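You operate a simulated robot arm through the tools that you are given. There is no shell and no other tool. Be economical: measure what you need, move in short steps, check, and stop when the job is done.

Carry out the task below with a simulated robot arm. There is one attempt and no reset: what you move stays moved.

TASK
Put the block marked "No. 4" from the bare end of the sideboard in the pink planter and the block that says "No. 1" on top of the pad box.
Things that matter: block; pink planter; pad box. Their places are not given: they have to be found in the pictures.

It is judged by the outcome, as a careful person would: the job done as asked, and still so three seconds after it is handed in. It fails if anything else is knocked over, pushed out of place, dropped, spilled or broken.

THE ROBOT
A 7-joint arm with a two-finger parallel gripper, fixed in place. Base frame: the origin is at the foot of the arm, x ahead of it, y to its left, z up; the work surface is at about z = 0.8. Lengths are in m, angles in rad, forces in N, time in s.
With the tool pointing down near the work surface it reaches from about 0.3 to 0.7 m from the base axis. Its first joint turns from -1.152 to 1.152 rad. Payload 1.57 kg.
Tool frame: the origin (TCP) lies between the finger pads and is the grasp point; the fingertips stand 0.03 m ahead of it; z points along the fingers, y is the line along which they close. The gripper opens to 0.11 m. The fingers are 0.024 m wide and 0.012 m thick; the gripper's body (0.048 by 0.112 m) begins 0.078 m behind the TCP.
Orientation is told as [roll, pitch, yaw] about the base's x, y, z axes, in that order, counted from this pose: with the fingers straight down and closing along the base's y, the tool's x points along the base's -x, its y along +y and its z along -z.

THE INTERFACE
- The arm moves only by the tool jog_arm. Its argument "moves" is a list of rows, each a list of 3 entries, a list of its own where there are three numbers: the opening in per cent of the stroke, from 0 (shut) to 100 (fully open), then the shift along the base's x, y, z in m, then the turn, a rotation vector about the base's x, y, z in rad. In form: [[hand, [x, y, z], [ax, ay, az]], ...]. A call has 1 to 8 rows; each row is the pose to reach, as a shift and turn from the pose commanded when the call began. A row lasts 0.2 s, in which the tool goes at most 0.05 m and 0.15 rad; a call with a longer step from one row to the next is refused whole, and so is a gripper value outside its range. A pose out of reach is approached as far as the arm can. The call stops where the force on the tool passes 40 N (or 10 N more than at its start, if that is more) or the arm is blocked; 0.2 s more then pass. The fingers move at their own pace (about 0.108 m/s each) and stop on an object; they squeeze with about 39 N. The grip force told is the motor's: it shows also when the fingers shut on nothing. Time passes only in rows, and 0.2 s behind the last, so rows that repeat a pose let the fingers close. It gives the time, the measured TCP pose, the force on the tool (base axes), the opening and the grip force at its end, in the units of the frame above (readings bear some noise), and new pictures: "show" is both (left out), scene, wrist or none.
- Cameras (640 x 400 px; columns grow to the right, rows downward): "scene" is fixed at [0.1354, -0.3788, 1.3965]; the picture's right is [0.95, -0.30, 0.00], its down [-0.19, -0.61, -0.77] and it looks along [0.23, 0.73, -0.64] (base axes); focal length 366 px, centre (320, 200). "wrist" rides on the gripper at [-0.036, 0, -0.08] in the tool frame; the picture's right is [0.00, -1.00, 0.00], its down [0.97, 0.00, -0.24] and it looks along [0.24, 0.00, 0.97] (tool axes); focal length 218 px, centre (320, 200).
- point_at(camera, pixels): for up to 12 pixels [column, row] of the newest picture of that camera ("zoom" is the newest enlarged one), the place [x, y, z] in the base frame of the surface seen there, good to about 0.002 m. No time passes.
- zoom(camera, box): a new picture of the part [left, top, right, bottom] of that camera's present view, enlarged. No time passes.
- hand_in(): hands the job in; it is judged then, once.

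Work in short steps. Measure before you move; look again where a grasp or a placing could have gone wrong, and mend it. You have 60 turns and 100 pictures in all, the two below and enlarged ones among them. Open the gripper and draw the arm clear of the work before you hand the job in, unless the task says otherwise; then end with one line.

The tools are called by a JSON object that holds its "api" and its "payload". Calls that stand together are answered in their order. jog_arm: Moves the arm, as the interface text tells. Its arguments: {"type":"object","properties":{"moves":{"type":"array","items":{"type":"array"}},"show":{"type":"string","enum":["both","scene","wrist","none"]}},"required":["moves"]} The other tools are called the same way: point_at (camera, pixels) gives the place of the surface under pixels of a picture; zoom (camera, box) takes an enlarged picture of a part of a camera's view; hand_in () hands the job in.

At the start:

```text
clock: 0.0
eef_pos: [0.3626, 0.2637, 1.0457]
ee_rot: [0.001, -0.002, 0.0]
wrist_force: [-0.5, 0.1, -0.2]
opening: 0.1101
finger_force: 0.0
```

scene: 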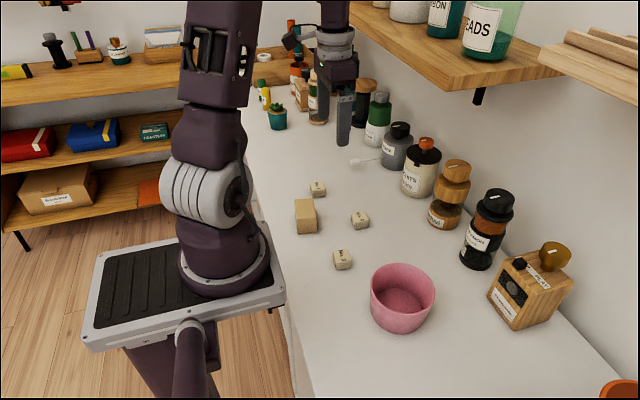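
wrist: 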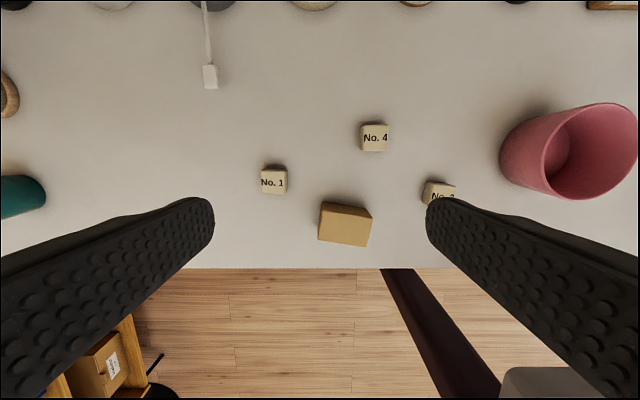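

I see three labelled blocks near the centre, at scene (318,189), (360,220) and (342,260), a tan box at (305,216) and the pink planter at (402,297). I'll zoom in to read the labels and measure positions.

{"api": "zoom", "payload": {"camera": "scene", "box": [270, 160, 450, 340]}}

{"api": "zoom", "payload": {"camera": "scene", "box": [250, 40, 420, 150]}}

{"api": "zoom", "payload": {"camera": "wrist", "box": [240, 100, 480, 260]}}

{"api": "point_at", "payload": {"camera": "wrist", "pixels": [[274, 182], [262, 172], [286, 172], [274, 192], [375, 139], [363, 127], [387, 127], [375, 150], [322, 205], [370, 210], [319, 235], [367, 245]]}}

{"api": "point_at", "payload": {"camera": "scene", "pixels": [[318, 185], [360, 216], [342, 255], [305, 205], [305, 225], [372, 285], [434, 285], [402, 265], [402, 300], [400, 310], [530, 290], [298, 200]]}}

```text
2.22 times, centred on (360, 250) of scene
```

zoom: 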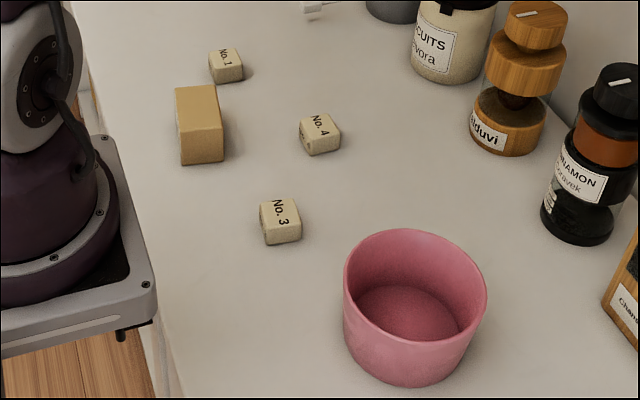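

```text
3.64 times, centred on (335, 95) of scene
```

zoom: 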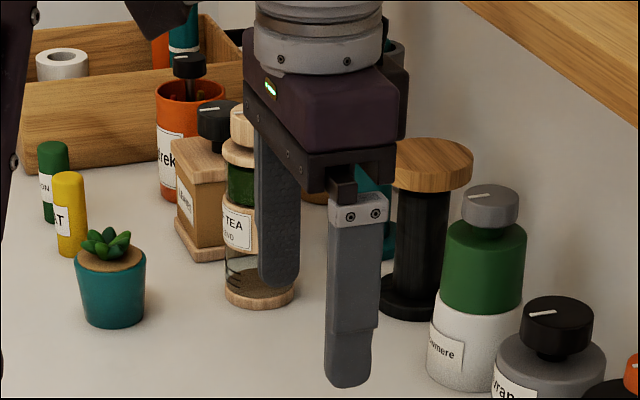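

```text
2.50 times, centred on (360, 180) of wrist
```

zoom: 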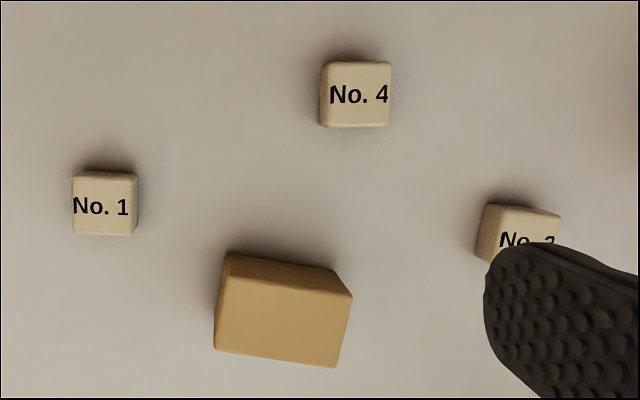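

```text
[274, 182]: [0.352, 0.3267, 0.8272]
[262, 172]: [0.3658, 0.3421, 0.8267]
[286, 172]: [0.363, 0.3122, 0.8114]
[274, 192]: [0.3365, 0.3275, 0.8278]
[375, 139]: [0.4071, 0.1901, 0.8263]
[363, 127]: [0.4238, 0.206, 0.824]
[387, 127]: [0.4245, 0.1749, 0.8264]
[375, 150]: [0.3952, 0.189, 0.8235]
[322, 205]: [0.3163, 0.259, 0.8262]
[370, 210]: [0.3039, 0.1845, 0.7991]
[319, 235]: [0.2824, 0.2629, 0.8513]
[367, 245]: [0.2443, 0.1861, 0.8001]
```

```text
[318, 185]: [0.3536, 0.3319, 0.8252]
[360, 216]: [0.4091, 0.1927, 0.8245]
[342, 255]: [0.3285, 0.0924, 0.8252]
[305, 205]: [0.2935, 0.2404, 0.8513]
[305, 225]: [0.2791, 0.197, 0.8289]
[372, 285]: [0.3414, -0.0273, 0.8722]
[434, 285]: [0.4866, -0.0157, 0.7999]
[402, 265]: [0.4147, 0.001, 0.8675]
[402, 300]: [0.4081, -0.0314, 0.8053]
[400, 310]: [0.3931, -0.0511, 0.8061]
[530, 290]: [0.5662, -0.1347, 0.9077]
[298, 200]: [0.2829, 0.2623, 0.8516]
```

{"api": "zoom", "payload": {"camera": "scene", "box": [470, 230, 600, 340]}}

{"api": "zoom", "payload": {"camera": "scene", "box": [0, 0, 200, 220]}}

{"api": "zoom", "payload": {"camera": "scene", "box": [285, 170, 375, 240]}}

{"api": "zoom", "payload": {"camera": "scene", "box": [240, 10, 350, 130]}}

```text
3.64 times, centred on (535, 285) of scene
```

zoom: 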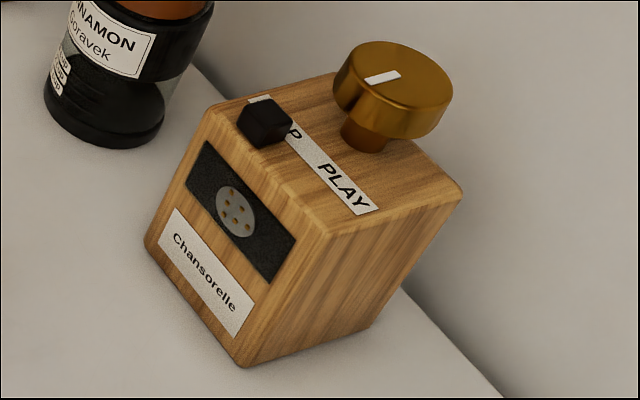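

```text
1.82 times, centred on (100, 110) of scene
```

zoom: 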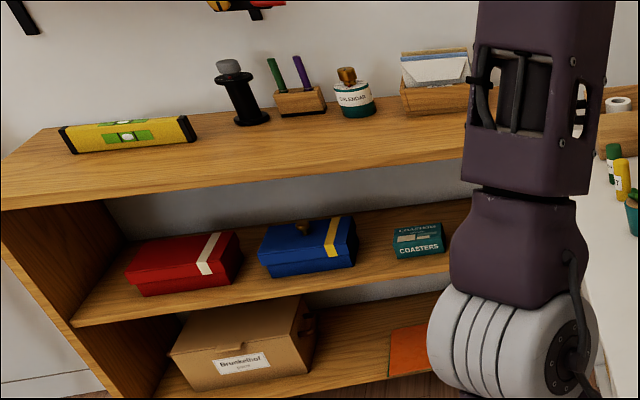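

```text
5.71 times, centred on (330, 205) of scene
```

zoom: 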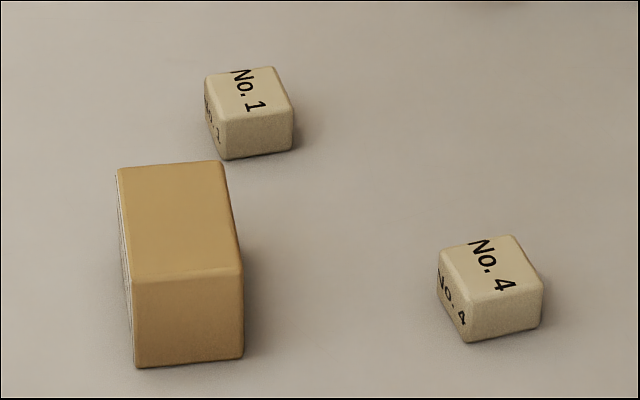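

```text
3.33 times, centred on (295, 70) of scene
```

zoom: 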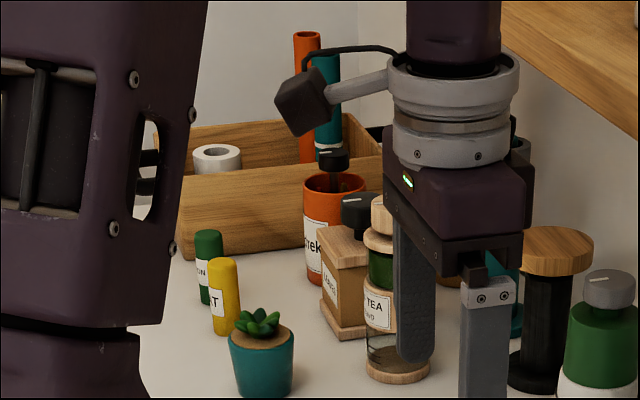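

"No. 4" is at about (0.408, 0.190), "No. 1" at about (0.352, 0.327), and the tan box with print on its side (pad box) has its top at z = 0.851. I'll move above No. 4 and check alignment.

{"api": "jog_arm", "payload": {"moves": [[60, [0.02, -0.03, -0.02], [0, 0, 0]], [60, [0.04, -0.06, -0.05], [0, 0, 0]], [60, [0.045, -0.074, -0.09], [0, 0, 0]], [60, [0.045, -0.074, -0.11], [0, 0, 0]], [60, [0.045, -0.074, -0.11], [0, 0, 0]]]}}

{"api": "zoom", "payload": {"camera": "wrist", "box": [200, 100, 440, 260]}}

```text
clock: 1.2
eef_pos: [0.4094, 0.188, 0.9355]
ee_rot: [0.0, 0.0, -0.001]
wrist_force: [0.4, -0.5, 0.3]
opening: 0.0659
finger_force: 0.1
```

scene: 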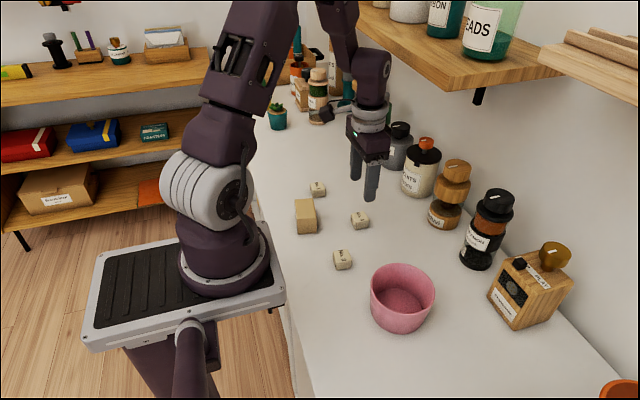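
wrist: 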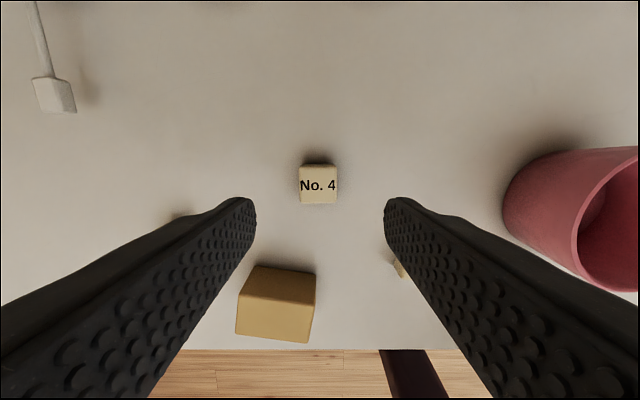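

```text
2.50 times, centred on (320, 180) of wrist
```

zoom: 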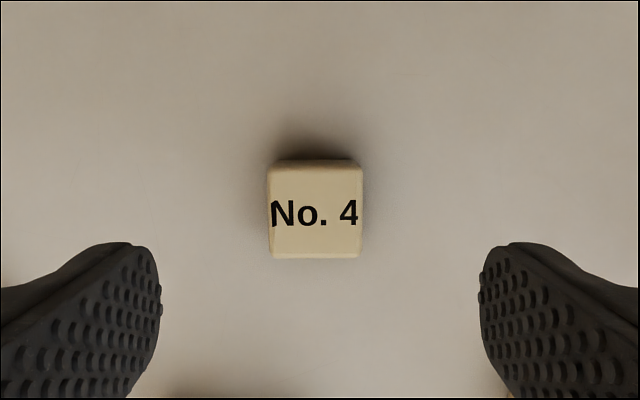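

The gripper is centred on No. 4 and aligned with it. I'll measure the planter and tan box from here, then descend and grip.

{"api": "point_at", "payload": {"camera": "wrist", "pixels": [[319, 165], [302, 185], [335, 185], [319, 202], [238, 297], [242, 331], [307, 341], [312, 306], [275, 320]]}}

{"api": "point_at", "payload": {"camera": "scene", "pixels": [[372, 284], [433, 284], [402, 264], [403, 312], [385, 305], [420, 305], [402, 285], [296, 200], [313, 199], [297, 219], [316, 219], [320, 225]]}}

{"api": "jog_arm", "payload": {"moves": [[60, [-0.001, 0.001, -0.04], [0, 0, 0]], [60, [-0.001, 0.001, -0.08], [0, 0, 0]], [60, [-0.001, 0.001, -0.101], [0, 0, 0]], [60, [-0.001, 0.001, -0.101], [0, 0, 0]], [10, [-0.001, 0.001, -0.101], [0, 0, 0]], [10, [-0.001, 0.001, -0.101], [0, 0, 0]], [10, [-0.001, 0.001, -0.101], [0, 0, 0]]], "show": "wrist"}}

```text
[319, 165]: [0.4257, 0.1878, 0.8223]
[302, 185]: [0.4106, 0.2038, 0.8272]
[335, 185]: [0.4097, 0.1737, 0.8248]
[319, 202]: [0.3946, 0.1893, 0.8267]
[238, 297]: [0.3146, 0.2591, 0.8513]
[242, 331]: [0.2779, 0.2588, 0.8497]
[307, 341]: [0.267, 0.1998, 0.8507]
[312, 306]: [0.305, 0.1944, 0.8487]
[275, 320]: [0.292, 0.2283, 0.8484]
```

```text
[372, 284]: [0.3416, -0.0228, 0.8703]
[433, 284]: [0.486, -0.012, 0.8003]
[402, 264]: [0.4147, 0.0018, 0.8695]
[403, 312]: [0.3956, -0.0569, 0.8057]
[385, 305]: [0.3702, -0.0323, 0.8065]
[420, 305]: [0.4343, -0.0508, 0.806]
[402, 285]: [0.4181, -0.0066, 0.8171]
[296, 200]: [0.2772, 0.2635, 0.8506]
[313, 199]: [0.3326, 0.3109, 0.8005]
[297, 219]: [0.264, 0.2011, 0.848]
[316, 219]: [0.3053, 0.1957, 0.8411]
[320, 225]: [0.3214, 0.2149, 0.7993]
```

```text
clock: 2.8
eef_pos: [0.4066, 0.1892, 0.8349]
ee_rot: [-0.001, 0.001, -0.001]
wrist_force: [0.1, 0.0, 0.7]
opening: 0.0328
finger_force: 39.1
```

wrist: 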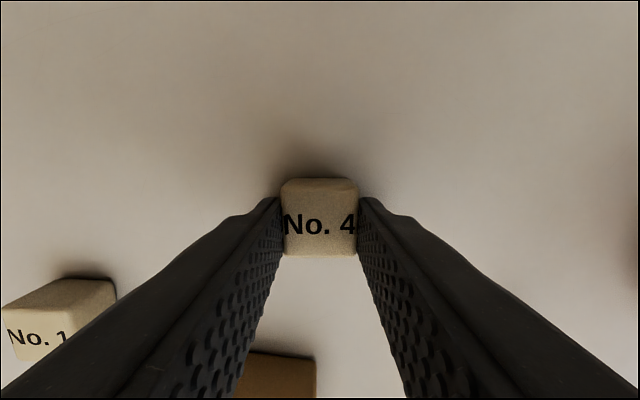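

No. 4 is gripped (opening 0.033, 39 N). I'll lift and carry it over the planter.

{"api": "jog_arm", "payload": {"moves": [[10, [0, 0, 0.05], [0, 0, 0]], [10, [0, 0, 0.1], [0, 0, 0]], [10, [0, -0.04, 0.12], [0, 0, 0]], [10, [0, -0.085, 0.12], [0, 0, 0]], [10, [0, -0.13, 0.12], [0, 0, 0]], [10, [-0.003, -0.175, 0.12], [0, 0, 0]], [10, [-0.007, -0.21, 0.12], [0, 0, 0]], [10, [-0.01, -0.23, 0.12], [0, 0, 0]]]}}

{"api": "zoom", "payload": {"camera": "scene", "box": [350, 200, 490, 340]}}

```text
clock: 4.6
eef_pos: [0.3982, -0.0396, 0.9541]
ee_rot: [0.001, 0.0, -0.001]
wrist_force: [0.8, -0.3, -0.6]
opening: 0.0111
finger_force: 0.0
```

scene: 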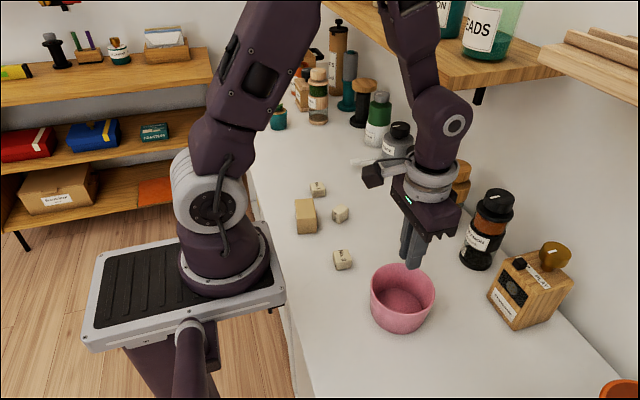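
wrist: 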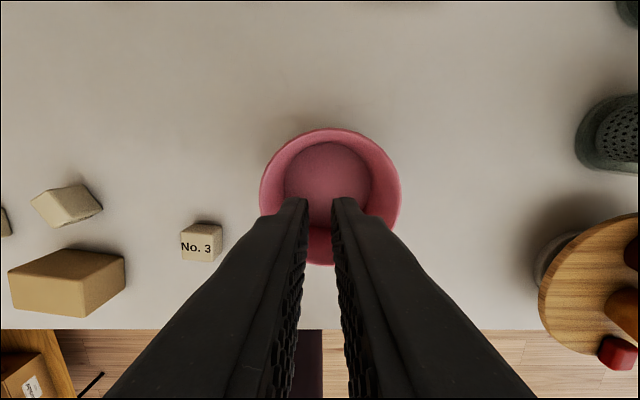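

```text
2.86 times, centred on (420, 270) of scene
```

zoom: 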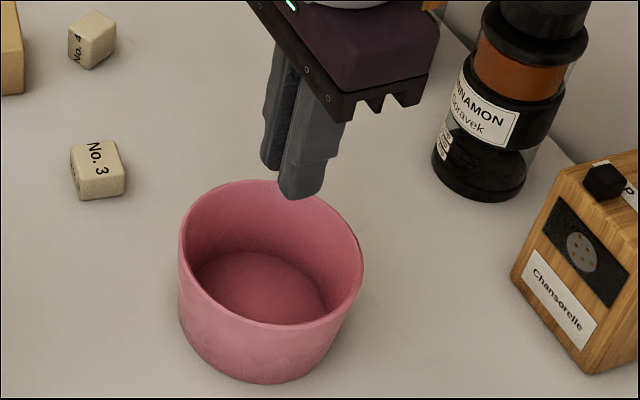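

No. 4 slipped out during the carry and now lies at scene (340,214), near the tan box. I'll measure where it is and how it's turned, plus the planter rim while I'm above it.

{"api": "zoom", "payload": {"camera": "scene", "box": [285, 170, 375, 240]}}

{"api": "point_at", "payload": {"camera": "wrist", "pixels": [[263, 190], [398, 190], [330, 130], [325, 170], [9, 270], [84, 310], [123, 262], [86, 285], [66, 205], [202, 245]]}}

{"api": "point_at", "payload": {"camera": "scene", "pixels": [[342, 209], [335, 212], [345, 214], [342, 255], [296, 200], [297, 219], [318, 185]]}}

```text
5.71 times, centred on (330, 205) of scene
```

zoom: 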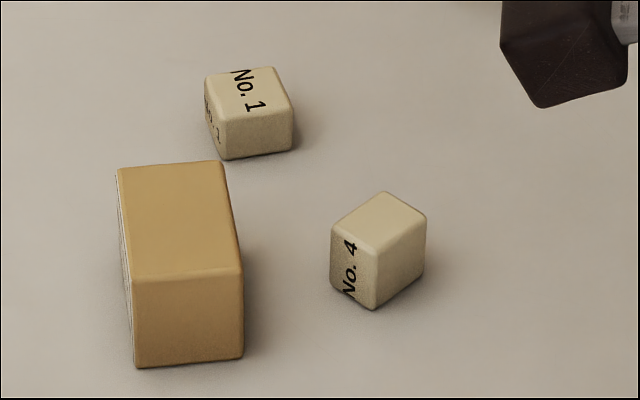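

```text
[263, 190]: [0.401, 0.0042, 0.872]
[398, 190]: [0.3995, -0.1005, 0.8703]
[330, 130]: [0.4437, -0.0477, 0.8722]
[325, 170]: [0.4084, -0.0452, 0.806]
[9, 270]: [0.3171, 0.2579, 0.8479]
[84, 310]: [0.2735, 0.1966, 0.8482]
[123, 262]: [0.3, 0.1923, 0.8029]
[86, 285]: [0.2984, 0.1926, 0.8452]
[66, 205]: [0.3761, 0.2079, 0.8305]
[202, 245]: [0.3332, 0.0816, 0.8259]
```

```text
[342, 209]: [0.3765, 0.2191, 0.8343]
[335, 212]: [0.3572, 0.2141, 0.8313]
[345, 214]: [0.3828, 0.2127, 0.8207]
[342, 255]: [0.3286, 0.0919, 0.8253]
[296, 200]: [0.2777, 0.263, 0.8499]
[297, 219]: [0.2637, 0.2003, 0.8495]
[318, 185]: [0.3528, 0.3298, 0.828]
```

The tan box hasn't moved. The planter is centred at about (0.394, -0.048) with its rim at 0.872. I'll go back over No. 4 at about (0.37, 0.21) and view it from above.

{"api": "jog_arm", "payload": {"moves": [[60, [0, 0.04, 0], [0, 0, 0]], [60, [-0.005, 0.085, 0], [0, 0, 0]], [60, [-0.01, 0.13, 0], [0, 0, 0]], [60, [-0.015, 0.175, 0], [0, 0, 0]], [60, [-0.02, 0.22, 0], [0, 0, 0]], [60, [-0.025, 0.25, -0.01], [0, 0, 0]], [60, [-0.025, 0.25, -0.01], [0, 0, 0]]], "show": "wrist"}}

{"api": "zoom", "payload": {"camera": "wrist", "box": [240, 130, 400, 230]}}

```text
clock: 6.2
eef_pos: [0.375, 0.2122, 0.9451]
ee_rot: [0.0, 0.0, -0.001]
wrist_force: [-0.3, 0.3, 0.8]
opening: 0.066
finger_force: 0.0
```

wrist: 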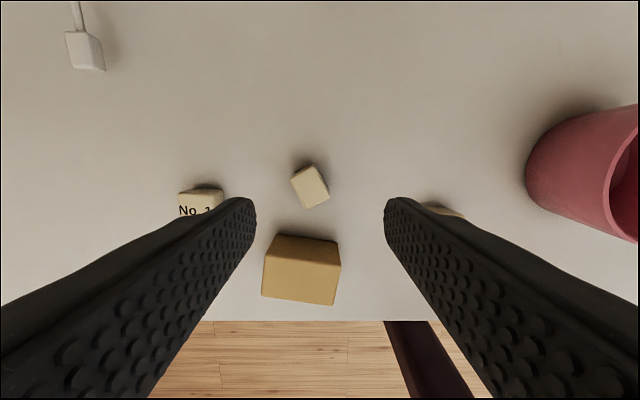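

```text
4.00 times, centred on (320, 180) of wrist
```

zoom: 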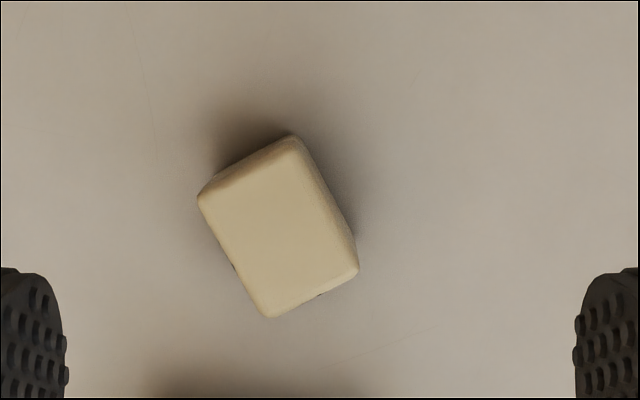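

No. 4 lies on its side, turned about +0.51 rad. I'll measure its top corners.

{"api": "point_at", "payload": {"camera": "zoom", "pixels": [[208, 205], [290, 148], [349, 265], [272, 308], [278, 230], [235, 255], [325, 205]]}}

{"api": "jog_arm", "payload": {"moves": [[60, [0, 0, 0], [0, 0, 0.14]], [60, [0, 0, 0], [0, 0, 0.28]], [60, [0, 0, 0], [0, 0, 0.42]], [60, [0, 0, 0], [0, 0, 0.505]], [60, [0, 0, 0], [0, 0, 0.505]]], "show": "wrist"}}

{"api": "zoom", "payload": {"camera": "wrist", "box": [240, 130, 400, 230]}}

```text
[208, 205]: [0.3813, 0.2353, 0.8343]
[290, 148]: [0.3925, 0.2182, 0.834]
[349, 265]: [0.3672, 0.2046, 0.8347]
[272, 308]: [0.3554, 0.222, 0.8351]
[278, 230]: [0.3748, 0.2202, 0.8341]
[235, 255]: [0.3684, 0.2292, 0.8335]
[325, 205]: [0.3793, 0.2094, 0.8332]
```

```text
clock: 7.4
eef_pos: [0.3711, 0.2114, 0.9435]
ee_rot: [0.0, 0.001, 0.507]
wrist_force: [0.1, -0.1, 0.1]
opening: 0.0661
finger_force: 0.1
```

wrist: 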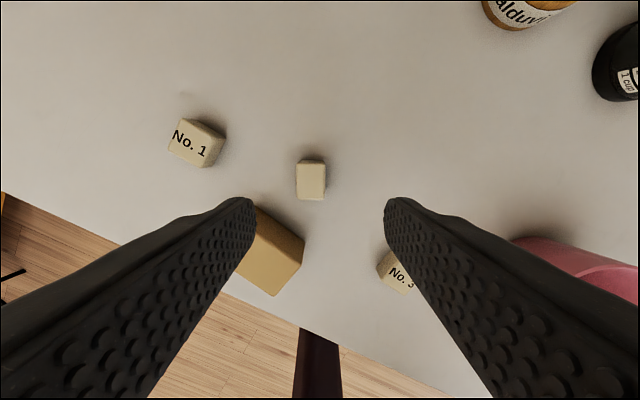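

```text
4.00 times, centred on (320, 180) of wrist
```

zoom: 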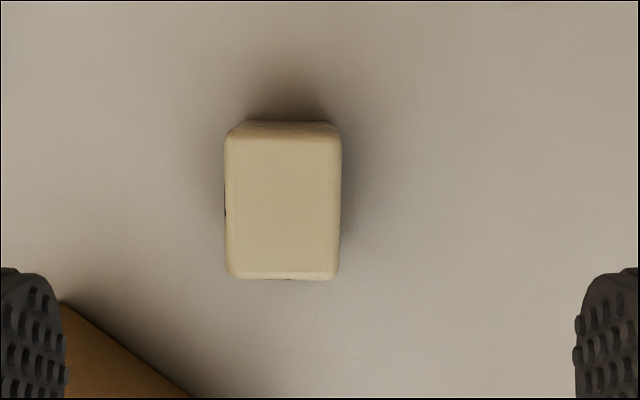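

Aligned now; the block's centre is (0.374, 0.220). I'll shift, descend and close fully this time, then lift slowly.

{"api": "jog_arm", "payload": {"moves": [[60, [0.003, 0.009, -0.03], [0, 0, 0]], [60, [0.003, 0.009, -0.07], [0, 0, 0]], [60, [0.003, 0.009, -0.1], [0, 0, 0]], [60, [0.003, 0.009, -0.112], [0, 0, 0]], [60, [0.003, 0.009, -0.113], [0, 0, 0]], [0, [0.003, 0.009, -0.113], [0, 0, 0]], [0, [0.003, 0.009, -0.113], [0, 0, 0]], [0, [0.003, 0.009, -0.113], [0, 0, 0]]], "show": "wrist"}}

{"api": "jog_arm", "payload": {"moves": [[0, [0, 0, 0], [0, 0, 0]], [0, [0, 0, 0.005], [0, 0, 0]], [0, [0, 0, 0.015], [0, 0, 0]], [0, [0, 0, 0.025], [0, 0, 0]], [0, [0, 0, 0.035], [0, 0, 0]]]}}

```text
clock: 9.2
eef_pos: [0.3754, 0.22, 0.8315]
ee_rot: [0.0, 0.001, 0.507]
wrist_force: [-0.1, 0.2, -0.5]
opening: 0.0249
finger_force: 36.3
```

wrist: 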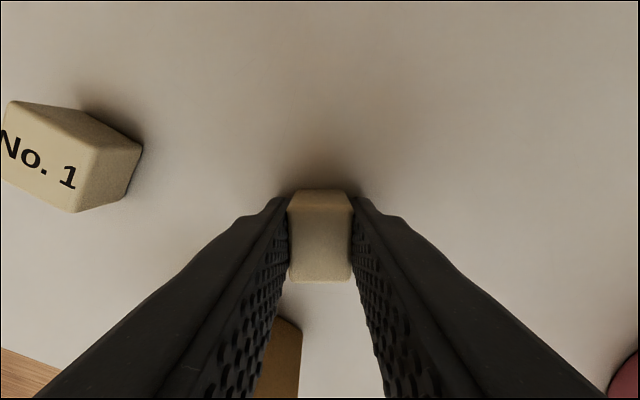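

```text
clock: 10.4
eef_pos: [0.3761, 0.2207, 0.8673]
ee_rot: [-0.001, -0.001, 0.504]
wrist_force: [0.0, 0.0, -0.3]
opening: 0.0246
finger_force: 35.7
```

scene: 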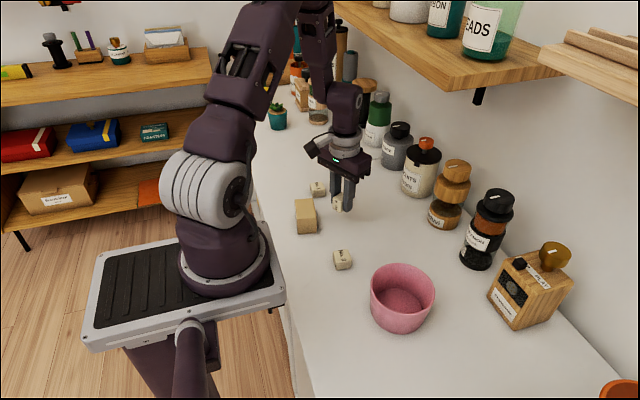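
wrist: 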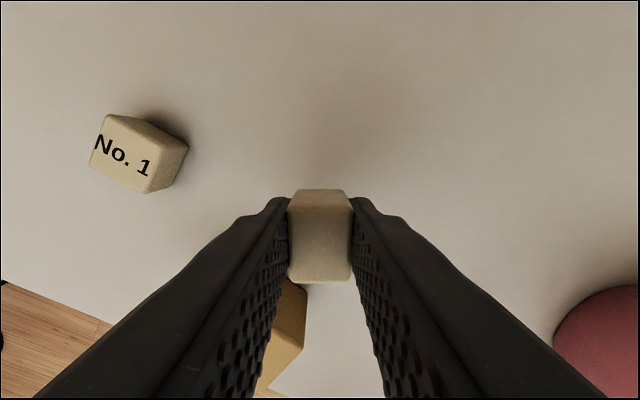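

The grip is holding. I'll continue gently with smaller steps.

{"api": "jog_arm", "payload": {"moves": [[0, [0, 0, 0.015], [0, 0, 0]], [0, [0, 0, 0.035], [0, 0, 0]], [0, [0, 0, 0.055], [0, 0, 0]], [0, [0, -0.005, 0.068], [0, 0, 0]], [0, [0.002, -0.02, 0.07], [0, 0, 0]], [0, [0.004, -0.04, 0.07], [0, 0, 0]], [0, [0.006, -0.065, 0.07], [0, 0, 0]], [0, [0.008, -0.085, 0.07], [0, 0, 0]]], "show": "wrist"}}

{"api": "jog_arm", "payload": {"moves": [[0, [0.001, -0.02, 0], [0, 0, 0]], [0, [0.002, -0.045, 0], [0, 0, 0]], [0, [0.004, -0.07, 0], [0, 0, 0]], [0, [0.006, -0.095, 0], [0, 0, 0]], [0, [0.008, -0.12, 0], [0, 0, 0]], [0, [0.01, -0.145, 0], [0, 0, 0]], [0, [0.012, -0.168, 0], [0, 0, 0]], [0, [0.012, -0.181, 0], [0, 0, 0]]]}}

```text
clock: 12.2
eef_pos: [0.3846, 0.135, 0.9359]
ee_rot: [0.0, 0.002, 0.506]
wrist_force: [-0.5, 0.2, -0.3]
opening: 0.0249
finger_force: 36.5
```

wrist: 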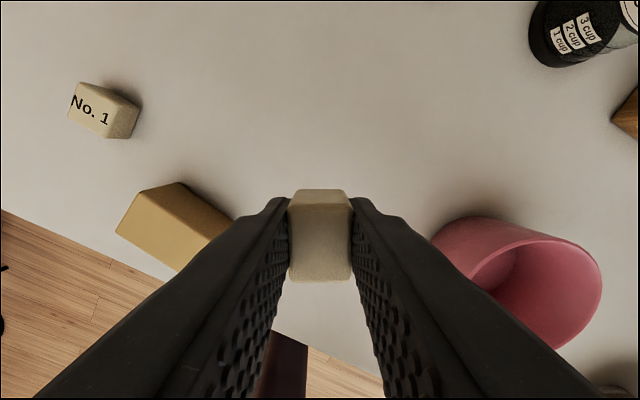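

```text
clock: 14.0
eef_pos: [0.3963, -0.0485, 0.9363]
ee_rot: [0.0, 0.001, 0.507]
wrist_force: [0.6, -1.3, 0.1]
opening: 0.0248
finger_force: 36.3
```

scene: 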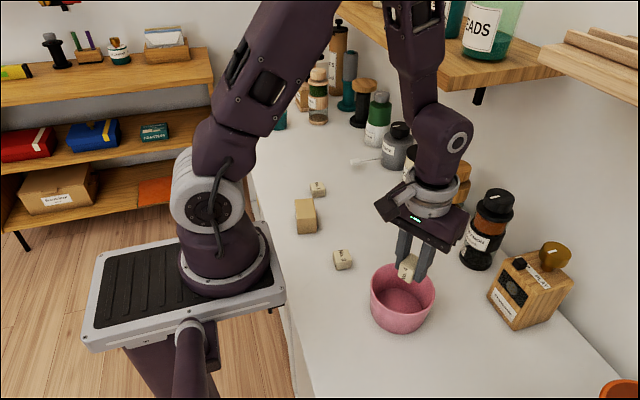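
wrist: 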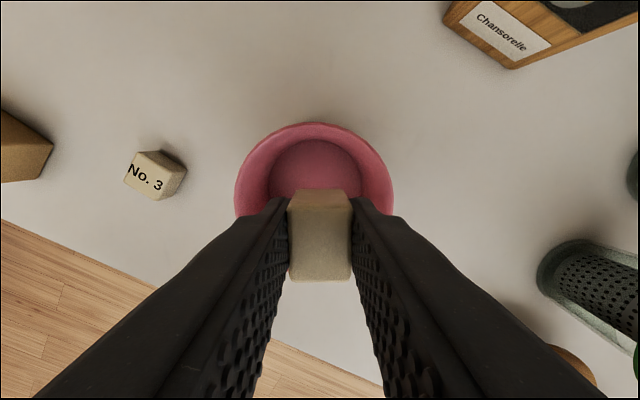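

No. 4 is over the planter. I'll centre it by -0.005 in x, lower it to the floor, open a little and rise.

{"api": "jog_arm", "payload": {"moves": [[0, [-0.005, 0, -0.02], [0, 0, 0]], [0, [-0.005, 0, -0.045], [0, 0, 0]], [0, [-0.005, 0, -0.07], [0, 0, 0]], [0, [-0.005, 0, -0.088], [0, 0, 0]], [0, [-0.005, 0, -0.096], [0, 0, 0]], [0, [-0.005, 0, -0.096], [0, 0, 0]], [35, [-0.005, 0, -0.096], [0, 0, 0]], [35, [-0.005, 0, -0.096], [0, 0, 0]]], "show": "wrist"}}

{"api": "jog_arm", "payload": {"moves": [[35, [0, 0, 0.03], [0, 0, 0]], [35, [0, 0, 0.07], [0, 0, 0]], [35, [0, 0, 0.11], [0, 0, 0]], [35, [0, 0.04, 0.12], [0, 0, 0]], [35, [0, 0.08, 0.12], [0, 0, -0.13]], [35, [0, 0.12, 0.12], [0, 0, -0.26]], [35, [0, 0.16, 0.12], [0, 0, -0.39]], [35, [0, 0.2, 0.12], [0, 0, -0.506]]]}}

{"api": "zoom", "payload": {"camera": "scene", "box": [350, 240, 460, 340]}}

```text
clock: 15.8
eef_pos: [0.3909, -0.0481, 0.8415]
ee_rot: [0.001, -0.001, 0.508]
wrist_force: [0.4, 0.0, -0.8]
opening: 0.0385
finger_force: 0.0
```

wrist: 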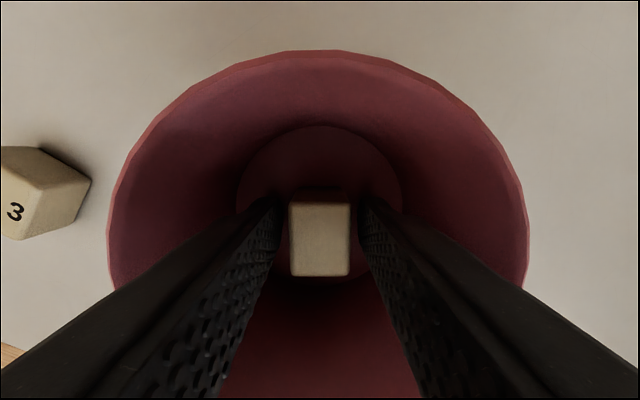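

```text
clock: 17.6
eef_pos: [0.3928, 0.1547, 0.9608]
ee_rot: [-0.001, -0.001, -0.001]
wrist_force: [-0.9, 0.1, 0.9]
opening: 0.0388
finger_force: 0.0
```

scene: 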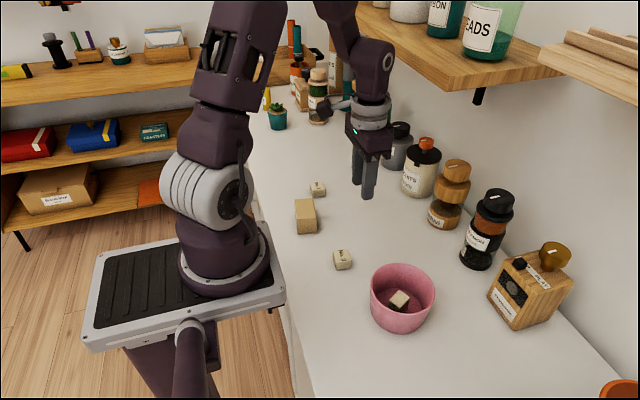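
wrist: 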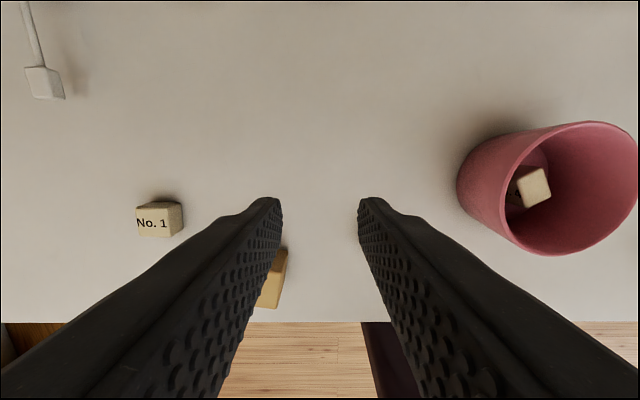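

```text
4.00 times, centred on (405, 290) of scene
```

zoom: 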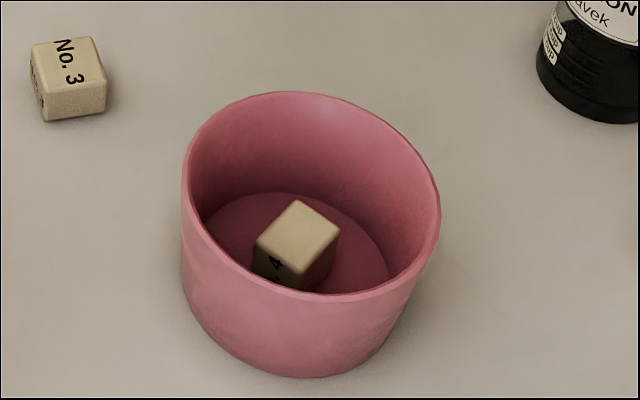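

No. 4 sits in the planter. Next I'll move above No. 1.

{"api": "jog_arm", "payload": {"moves": [[60, [-0.01, 0.04, 0], [0, 0, 0]], [60, [-0.02, 0.08, 0], [0, 0, 0]], [60, [-0.03, 0.12, 0], [0, 0, 0]], [60, [-0.04, 0.155, -0.01], [0, 0, 0]], [60, [-0.04, 0.174, -0.015], [0, 0, 0]], [60, [-0.04, 0.174, -0.015], [0, 0, 0]]], "show": "wrist"}}

{"api": "zoom", "payload": {"camera": "wrist", "box": [240, 130, 400, 230]}}

{"api": "point_at", "payload": {"camera": "zoom", "pixels": [[320, 200], [320, 230], [320, 260]]}}

```text
clock: 19.0
eef_pos: [0.3502, 0.3283, 0.9456]
ee_rot: [-0.001, 0.0, -0.001]
wrist_force: [0.5, -0.5, -0.1]
opening: 0.066
finger_force: 0.1
```

wrist: 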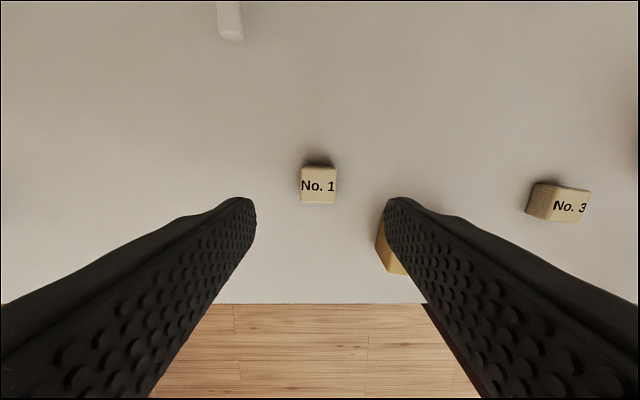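

```text
4.00 times, centred on (320, 180) of wrist
```

zoom: 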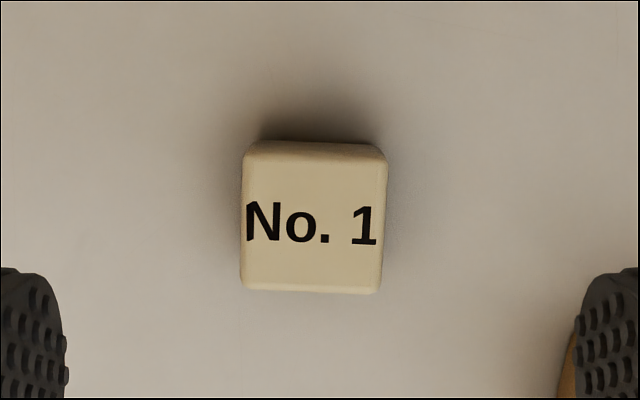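

```text
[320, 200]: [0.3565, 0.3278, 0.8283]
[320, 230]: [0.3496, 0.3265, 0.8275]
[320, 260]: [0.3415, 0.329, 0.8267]
```

No. 1 is centred at about (0.351, 0.329) and turned only slightly. I'll descend and close fully on it.

{"api": "jog_arm", "payload": {"moves": [[60, [0.001, 0.001, -0.03], [0, 0, -0.03]], [60, [0.001, 0.001, -0.07], [0, 0, -0.03]], [60, [0.001, 0.001, -0.1], [0, 0, -0.03]], [60, [0.001, 0.001, -0.114], [0, 0, -0.03]], [60, [0.001, 0.001, -0.114], [0, 0, -0.03]], [0, [0.001, 0.001, -0.114], [0, 0, -0.03]], [0, [0.001, 0.001, -0.114], [0, 0, -0.03]], [0, [0.001, 0.001, -0.114], [0, 0, -0.03]]], "show": "wrist"}}

{"api": "jog_arm", "payload": {"moves": [[0, [0, 0, 0], [0, 0, 0]], [0, [0, 0, 0.005], [0, 0, 0]], [0, [0, 0, 0.012], [0, 0, 0]], [0, [0, 0, 0.02], [0, 0, 0]]], "show": "wrist"}}

```text
clock: 20.8
eef_pos: [0.3498, 0.3274, 0.831]
ee_rot: [0.0, 0.0, -0.032]
wrist_force: [-0.3, 0.8, 0.6]
opening: 0.0328
finger_force: 39.0
```

wrist: 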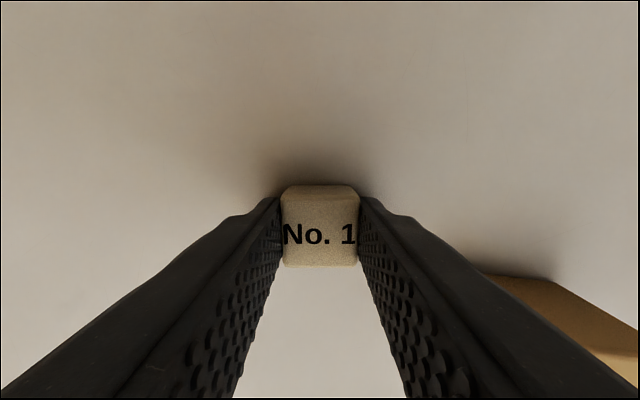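

```text
clock: 21.8
eef_pos: [0.3519, 0.329, 0.8504]
ee_rot: [0.0, 0.0, -0.031]
wrist_force: [-0.6, 0.1, -1.0]
opening: 0.0328
finger_force: 38.7
```

wrist: 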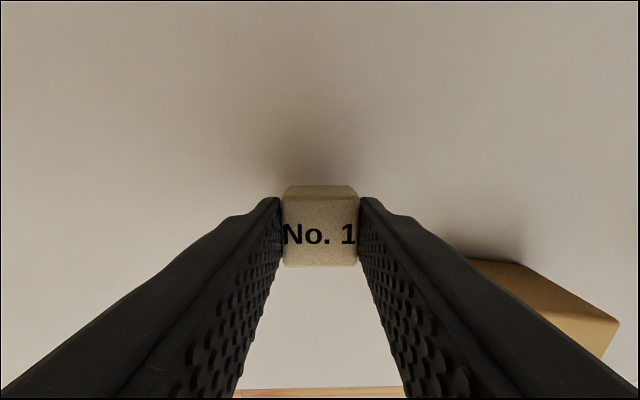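

Holding. I'll lift to about 0.92, bring it slowly over the tan box (top centre about (0.291, 0.229), yaw about -0.19) and look.

{"api": "jog_arm", "payload": {"moves": [[0, [0, 0, 0.015], [0, 0, 0]], [0, [0, 0, 0.035], [0, 0, 0]], [0, [0, 0, 0.055], [0, 0, 0]], [0, [0, -0.005, 0.07], [0, 0, 0]], [0, [-0.01, -0.025, 0.072], [0, 0, -0.04]], [0, [-0.025, -0.045, 0.072], [0, 0, -0.08]], [0, [-0.04, -0.065, 0.072], [0, 0, -0.12]], [0, [-0.05, -0.085, 0.072], [0, 0, -0.16]]], "show": "wrist"}}

{"api": "jog_arm", "payload": {"moves": [[0, [-0.006, -0.008, 0], [0, 0, 0]], [0, [-0.01, -0.014, 0], [0, 0, 0]], [0, [-0.01, -0.014, 0], [0, 0, 0]]]}}

{"api": "zoom", "payload": {"camera": "scene", "box": [270, 160, 360, 240]}}

{"api": "zoom", "payload": {"camera": "wrist", "box": [220, 150, 420, 300]}}

```text
clock: 23.6
eef_pos: [0.3002, 0.2446, 0.9235]
ee_rot: [0.002, -0.001, -0.19]
wrist_force: [0.5, 0.7, 0.0]
opening: 0.0326
finger_force: 38.7
```

wrist: 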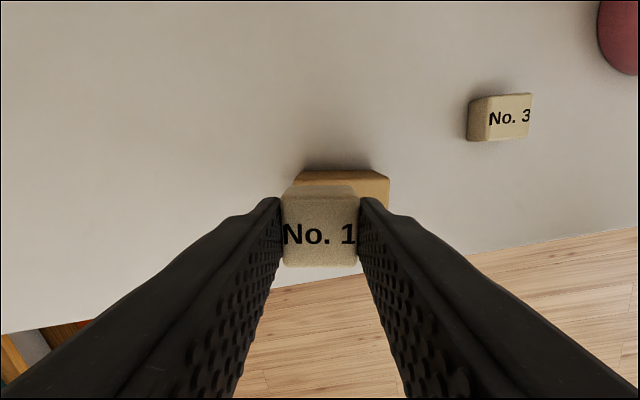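

```text
clock: 24.4
eef_pos: [0.2924, 0.2299, 0.9224]
ee_rot: [0.0, 0.001, -0.189]
wrist_force: [-0.6, -0.4, -0.1]
opening: 0.0327
finger_force: 38.2
```

scene: 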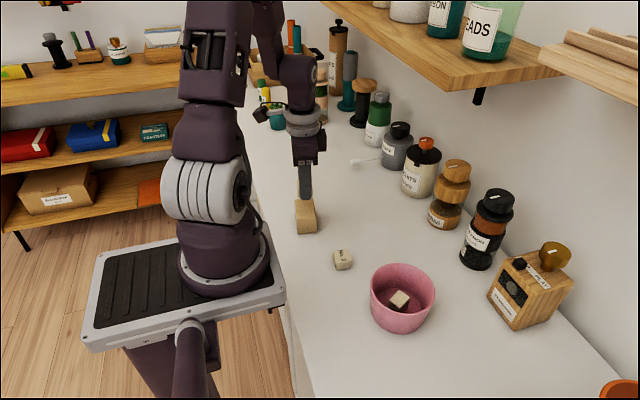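
wrist: 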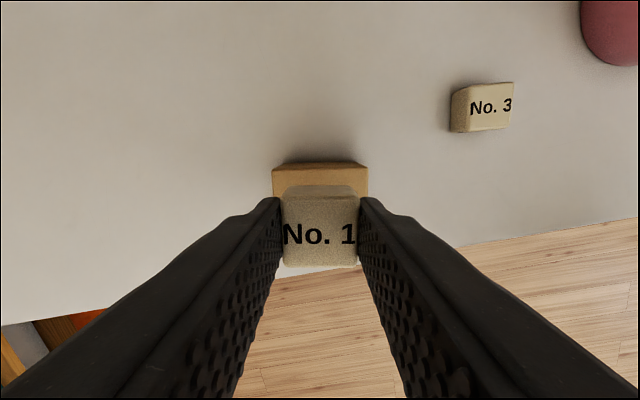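

```text
5.00 times, centred on (315, 200) of scene
```

zoom: 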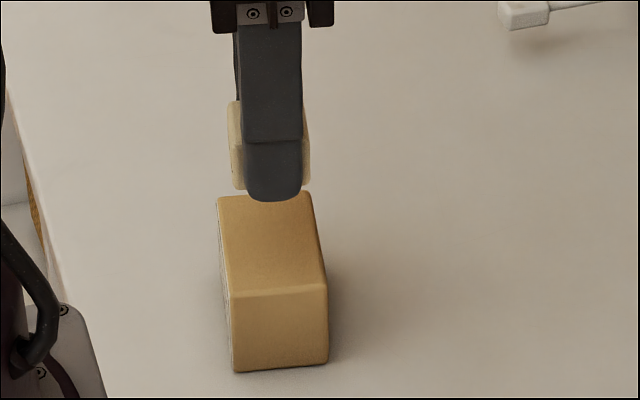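

```text
2.67 times, centred on (320, 225) of wrist
```

zoom: 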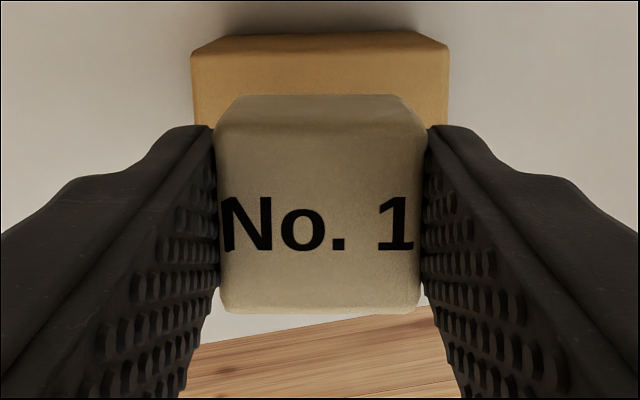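

The block is centred sideways and aligned in yaw. I'll check the far and near edges of the box top before lowering.

{"api": "point_at", "payload": {"camera": "scene", "pixels": [[302, 205], [302, 215], [317, 215], [316, 210], [300, 217], [317, 217], [315, 203]]}}

{"api": "point_at", "payload": {"camera": "wrist", "pixels": [[320, 166], [320, 170], [320, 175], [275, 185], [366, 185]]}}

```text
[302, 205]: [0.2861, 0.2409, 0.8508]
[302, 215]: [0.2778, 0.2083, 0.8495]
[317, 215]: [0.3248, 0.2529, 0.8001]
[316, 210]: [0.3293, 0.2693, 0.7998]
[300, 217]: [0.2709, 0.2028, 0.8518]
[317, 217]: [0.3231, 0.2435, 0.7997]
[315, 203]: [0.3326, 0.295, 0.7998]
```

```text
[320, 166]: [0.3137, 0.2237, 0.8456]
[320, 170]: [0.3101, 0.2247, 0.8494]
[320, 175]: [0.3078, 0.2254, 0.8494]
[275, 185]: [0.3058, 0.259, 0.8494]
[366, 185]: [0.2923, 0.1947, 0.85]
```

The top spans x of about 0.270–0.312 and y of about 0.195–0.260, so the block is centred within about 2 mm. I'll lower it and release.

{"api": "jog_arm", "payload": {"moves": [[0, [0, -0.002, -0.015], [0, 0, 0]], [0, [0, -0.002, -0.028], [0, 0, 0]], [0, [0, -0.002, -0.035], [0, 0, 0]], [0, [0, -0.002, -0.039], [0, 0, 0]], [0, [0, -0.002, -0.039], [0, 0, 0]]], "show": "scene"}}

{"api": "zoom", "payload": {"camera": "scene", "box": [270, 160, 360, 240]}}

```text
clock: 25.6
eef_pos: [0.2917, 0.228, 0.8855]
ee_rot: [-0.001, -0.001, -0.192]
wrist_force: [0.1, 0.2, -0.2]
opening: 0.0327
finger_force: 39.0
```

scene: 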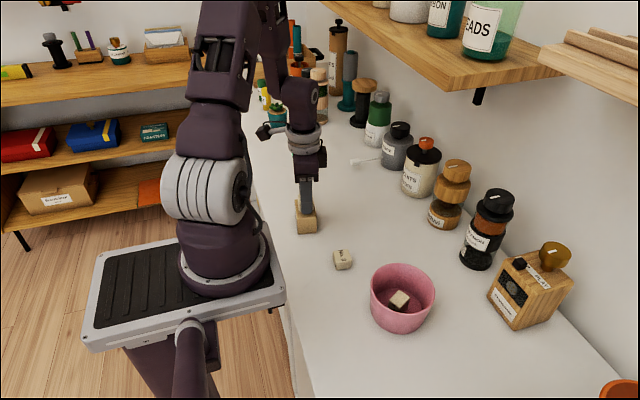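

```text
5.00 times, centred on (315, 200) of scene
```

zoom: 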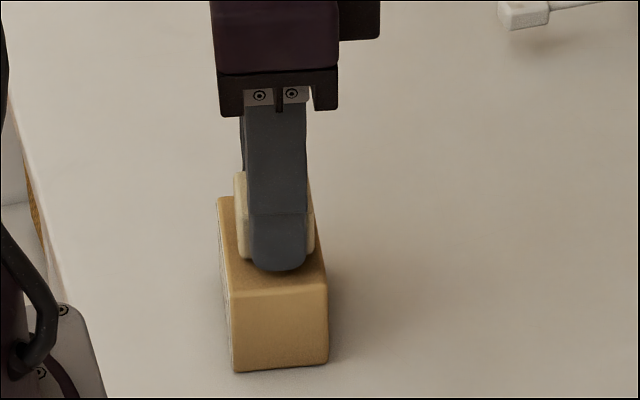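

The block is just above the box top, with about 2–3 mm left. I'll lower 2 mm more, open slowly and rise straight up.

{"api": "jog_arm", "payload": {"moves": [[0, [0, 0, -0.002], [0, 0, 0]], [0, [0, 0, -0.002], [0, 0, 0]], [33, [0, 0, -0.002], [0, 0, 0]], [40, [0, 0, -0.002], [0, 0, 0]], [48, [0, 0, -0.002], [0, 0, 0]], [48, [0, 0, -0.002], [0, 0, 0]]], "show": "wrist"}}

{"api": "jog_arm", "payload": {"moves": [[48, [0, 0, 0.01], [0, 0, 0]], [48, [0, 0, 0.03], [0, 0, 0]], [48, [0, 0, 0.06], [0, 0, 0]], [48, [0, 0, 0.1], [0, 0, 0]], [48, [0.02, 0.03, 0.13], [0, 0, 0]], [48, [0.05, 0.06, 0.15], [0, 0, 0]], [48, [0.08, 0.09, 0.16], [0, 0, 0]], [48, [0.08, 0.09, 0.16], [0, 0, 0]]]}}

{"api": "zoom", "payload": {"camera": "scene", "box": [270, 160, 450, 340]}}

```text
clock: 27.0
eef_pos: [0.2923, 0.229, 0.8836]
ee_rot: [0.0, 0.001, -0.19]
wrist_force: [0.1, 0.6, -0.6]
opening: 0.0528
finger_force: 0.1
```

wrist: 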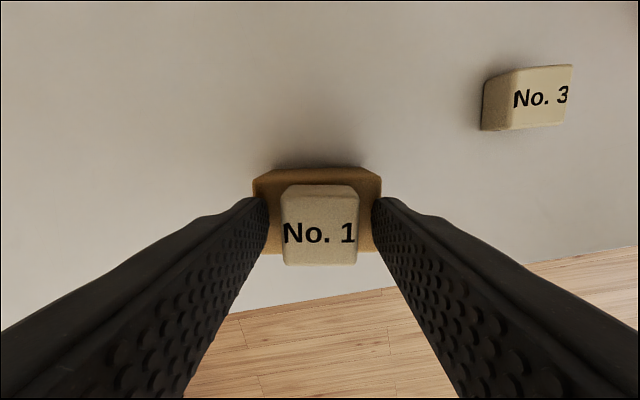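

```text
clock: 28.8
eef_pos: [0.3718, 0.3194, 1.0426]
ee_rot: [0.0, -0.001, -0.191]
wrist_force: [-0.2, 0.0, -0.3]
opening: 0.0528
finger_force: 0.1
```

scene: 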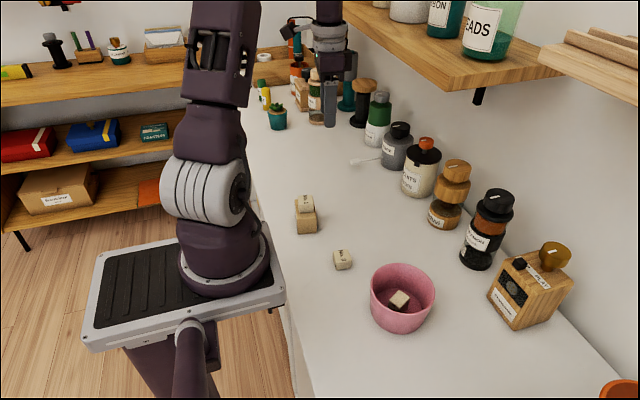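
wrist: 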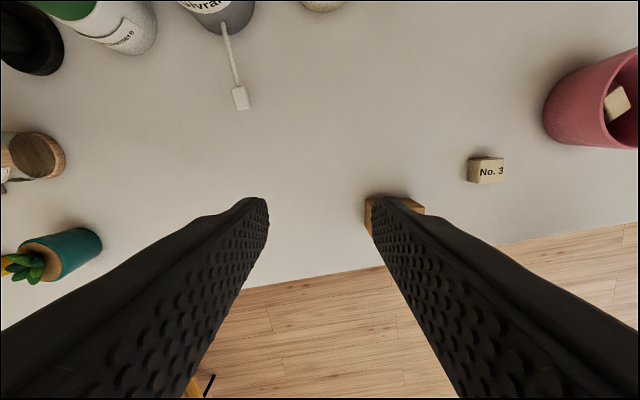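

```text
2.22 times, centred on (360, 250) of scene
```

zoom: 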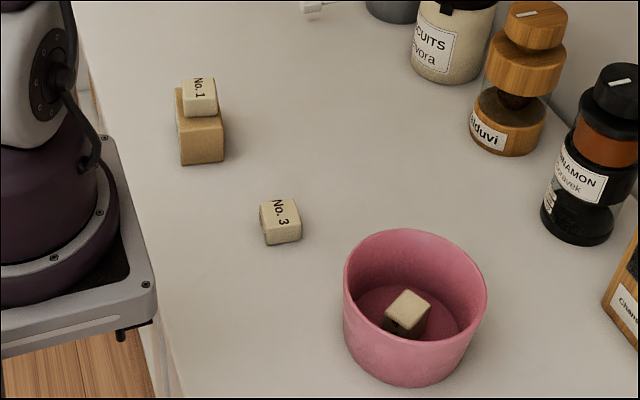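

No. 1 rests on the box, No. 4 is in the planter, everything else is where it was, and the arm is clear with the gripper open. I'm handing it in.

{"api": "hand_in", "payload": {}}

```text
The job is handed in.
```

Block No. 4 is in the pink planter and block No. 1 is on the tan box, which I took to be the pad box from the print on its side, as I never read a label. No. 4 slipped from the gripper once on the way and fell on the sideboard; I picked it up again, and nothing else moved.
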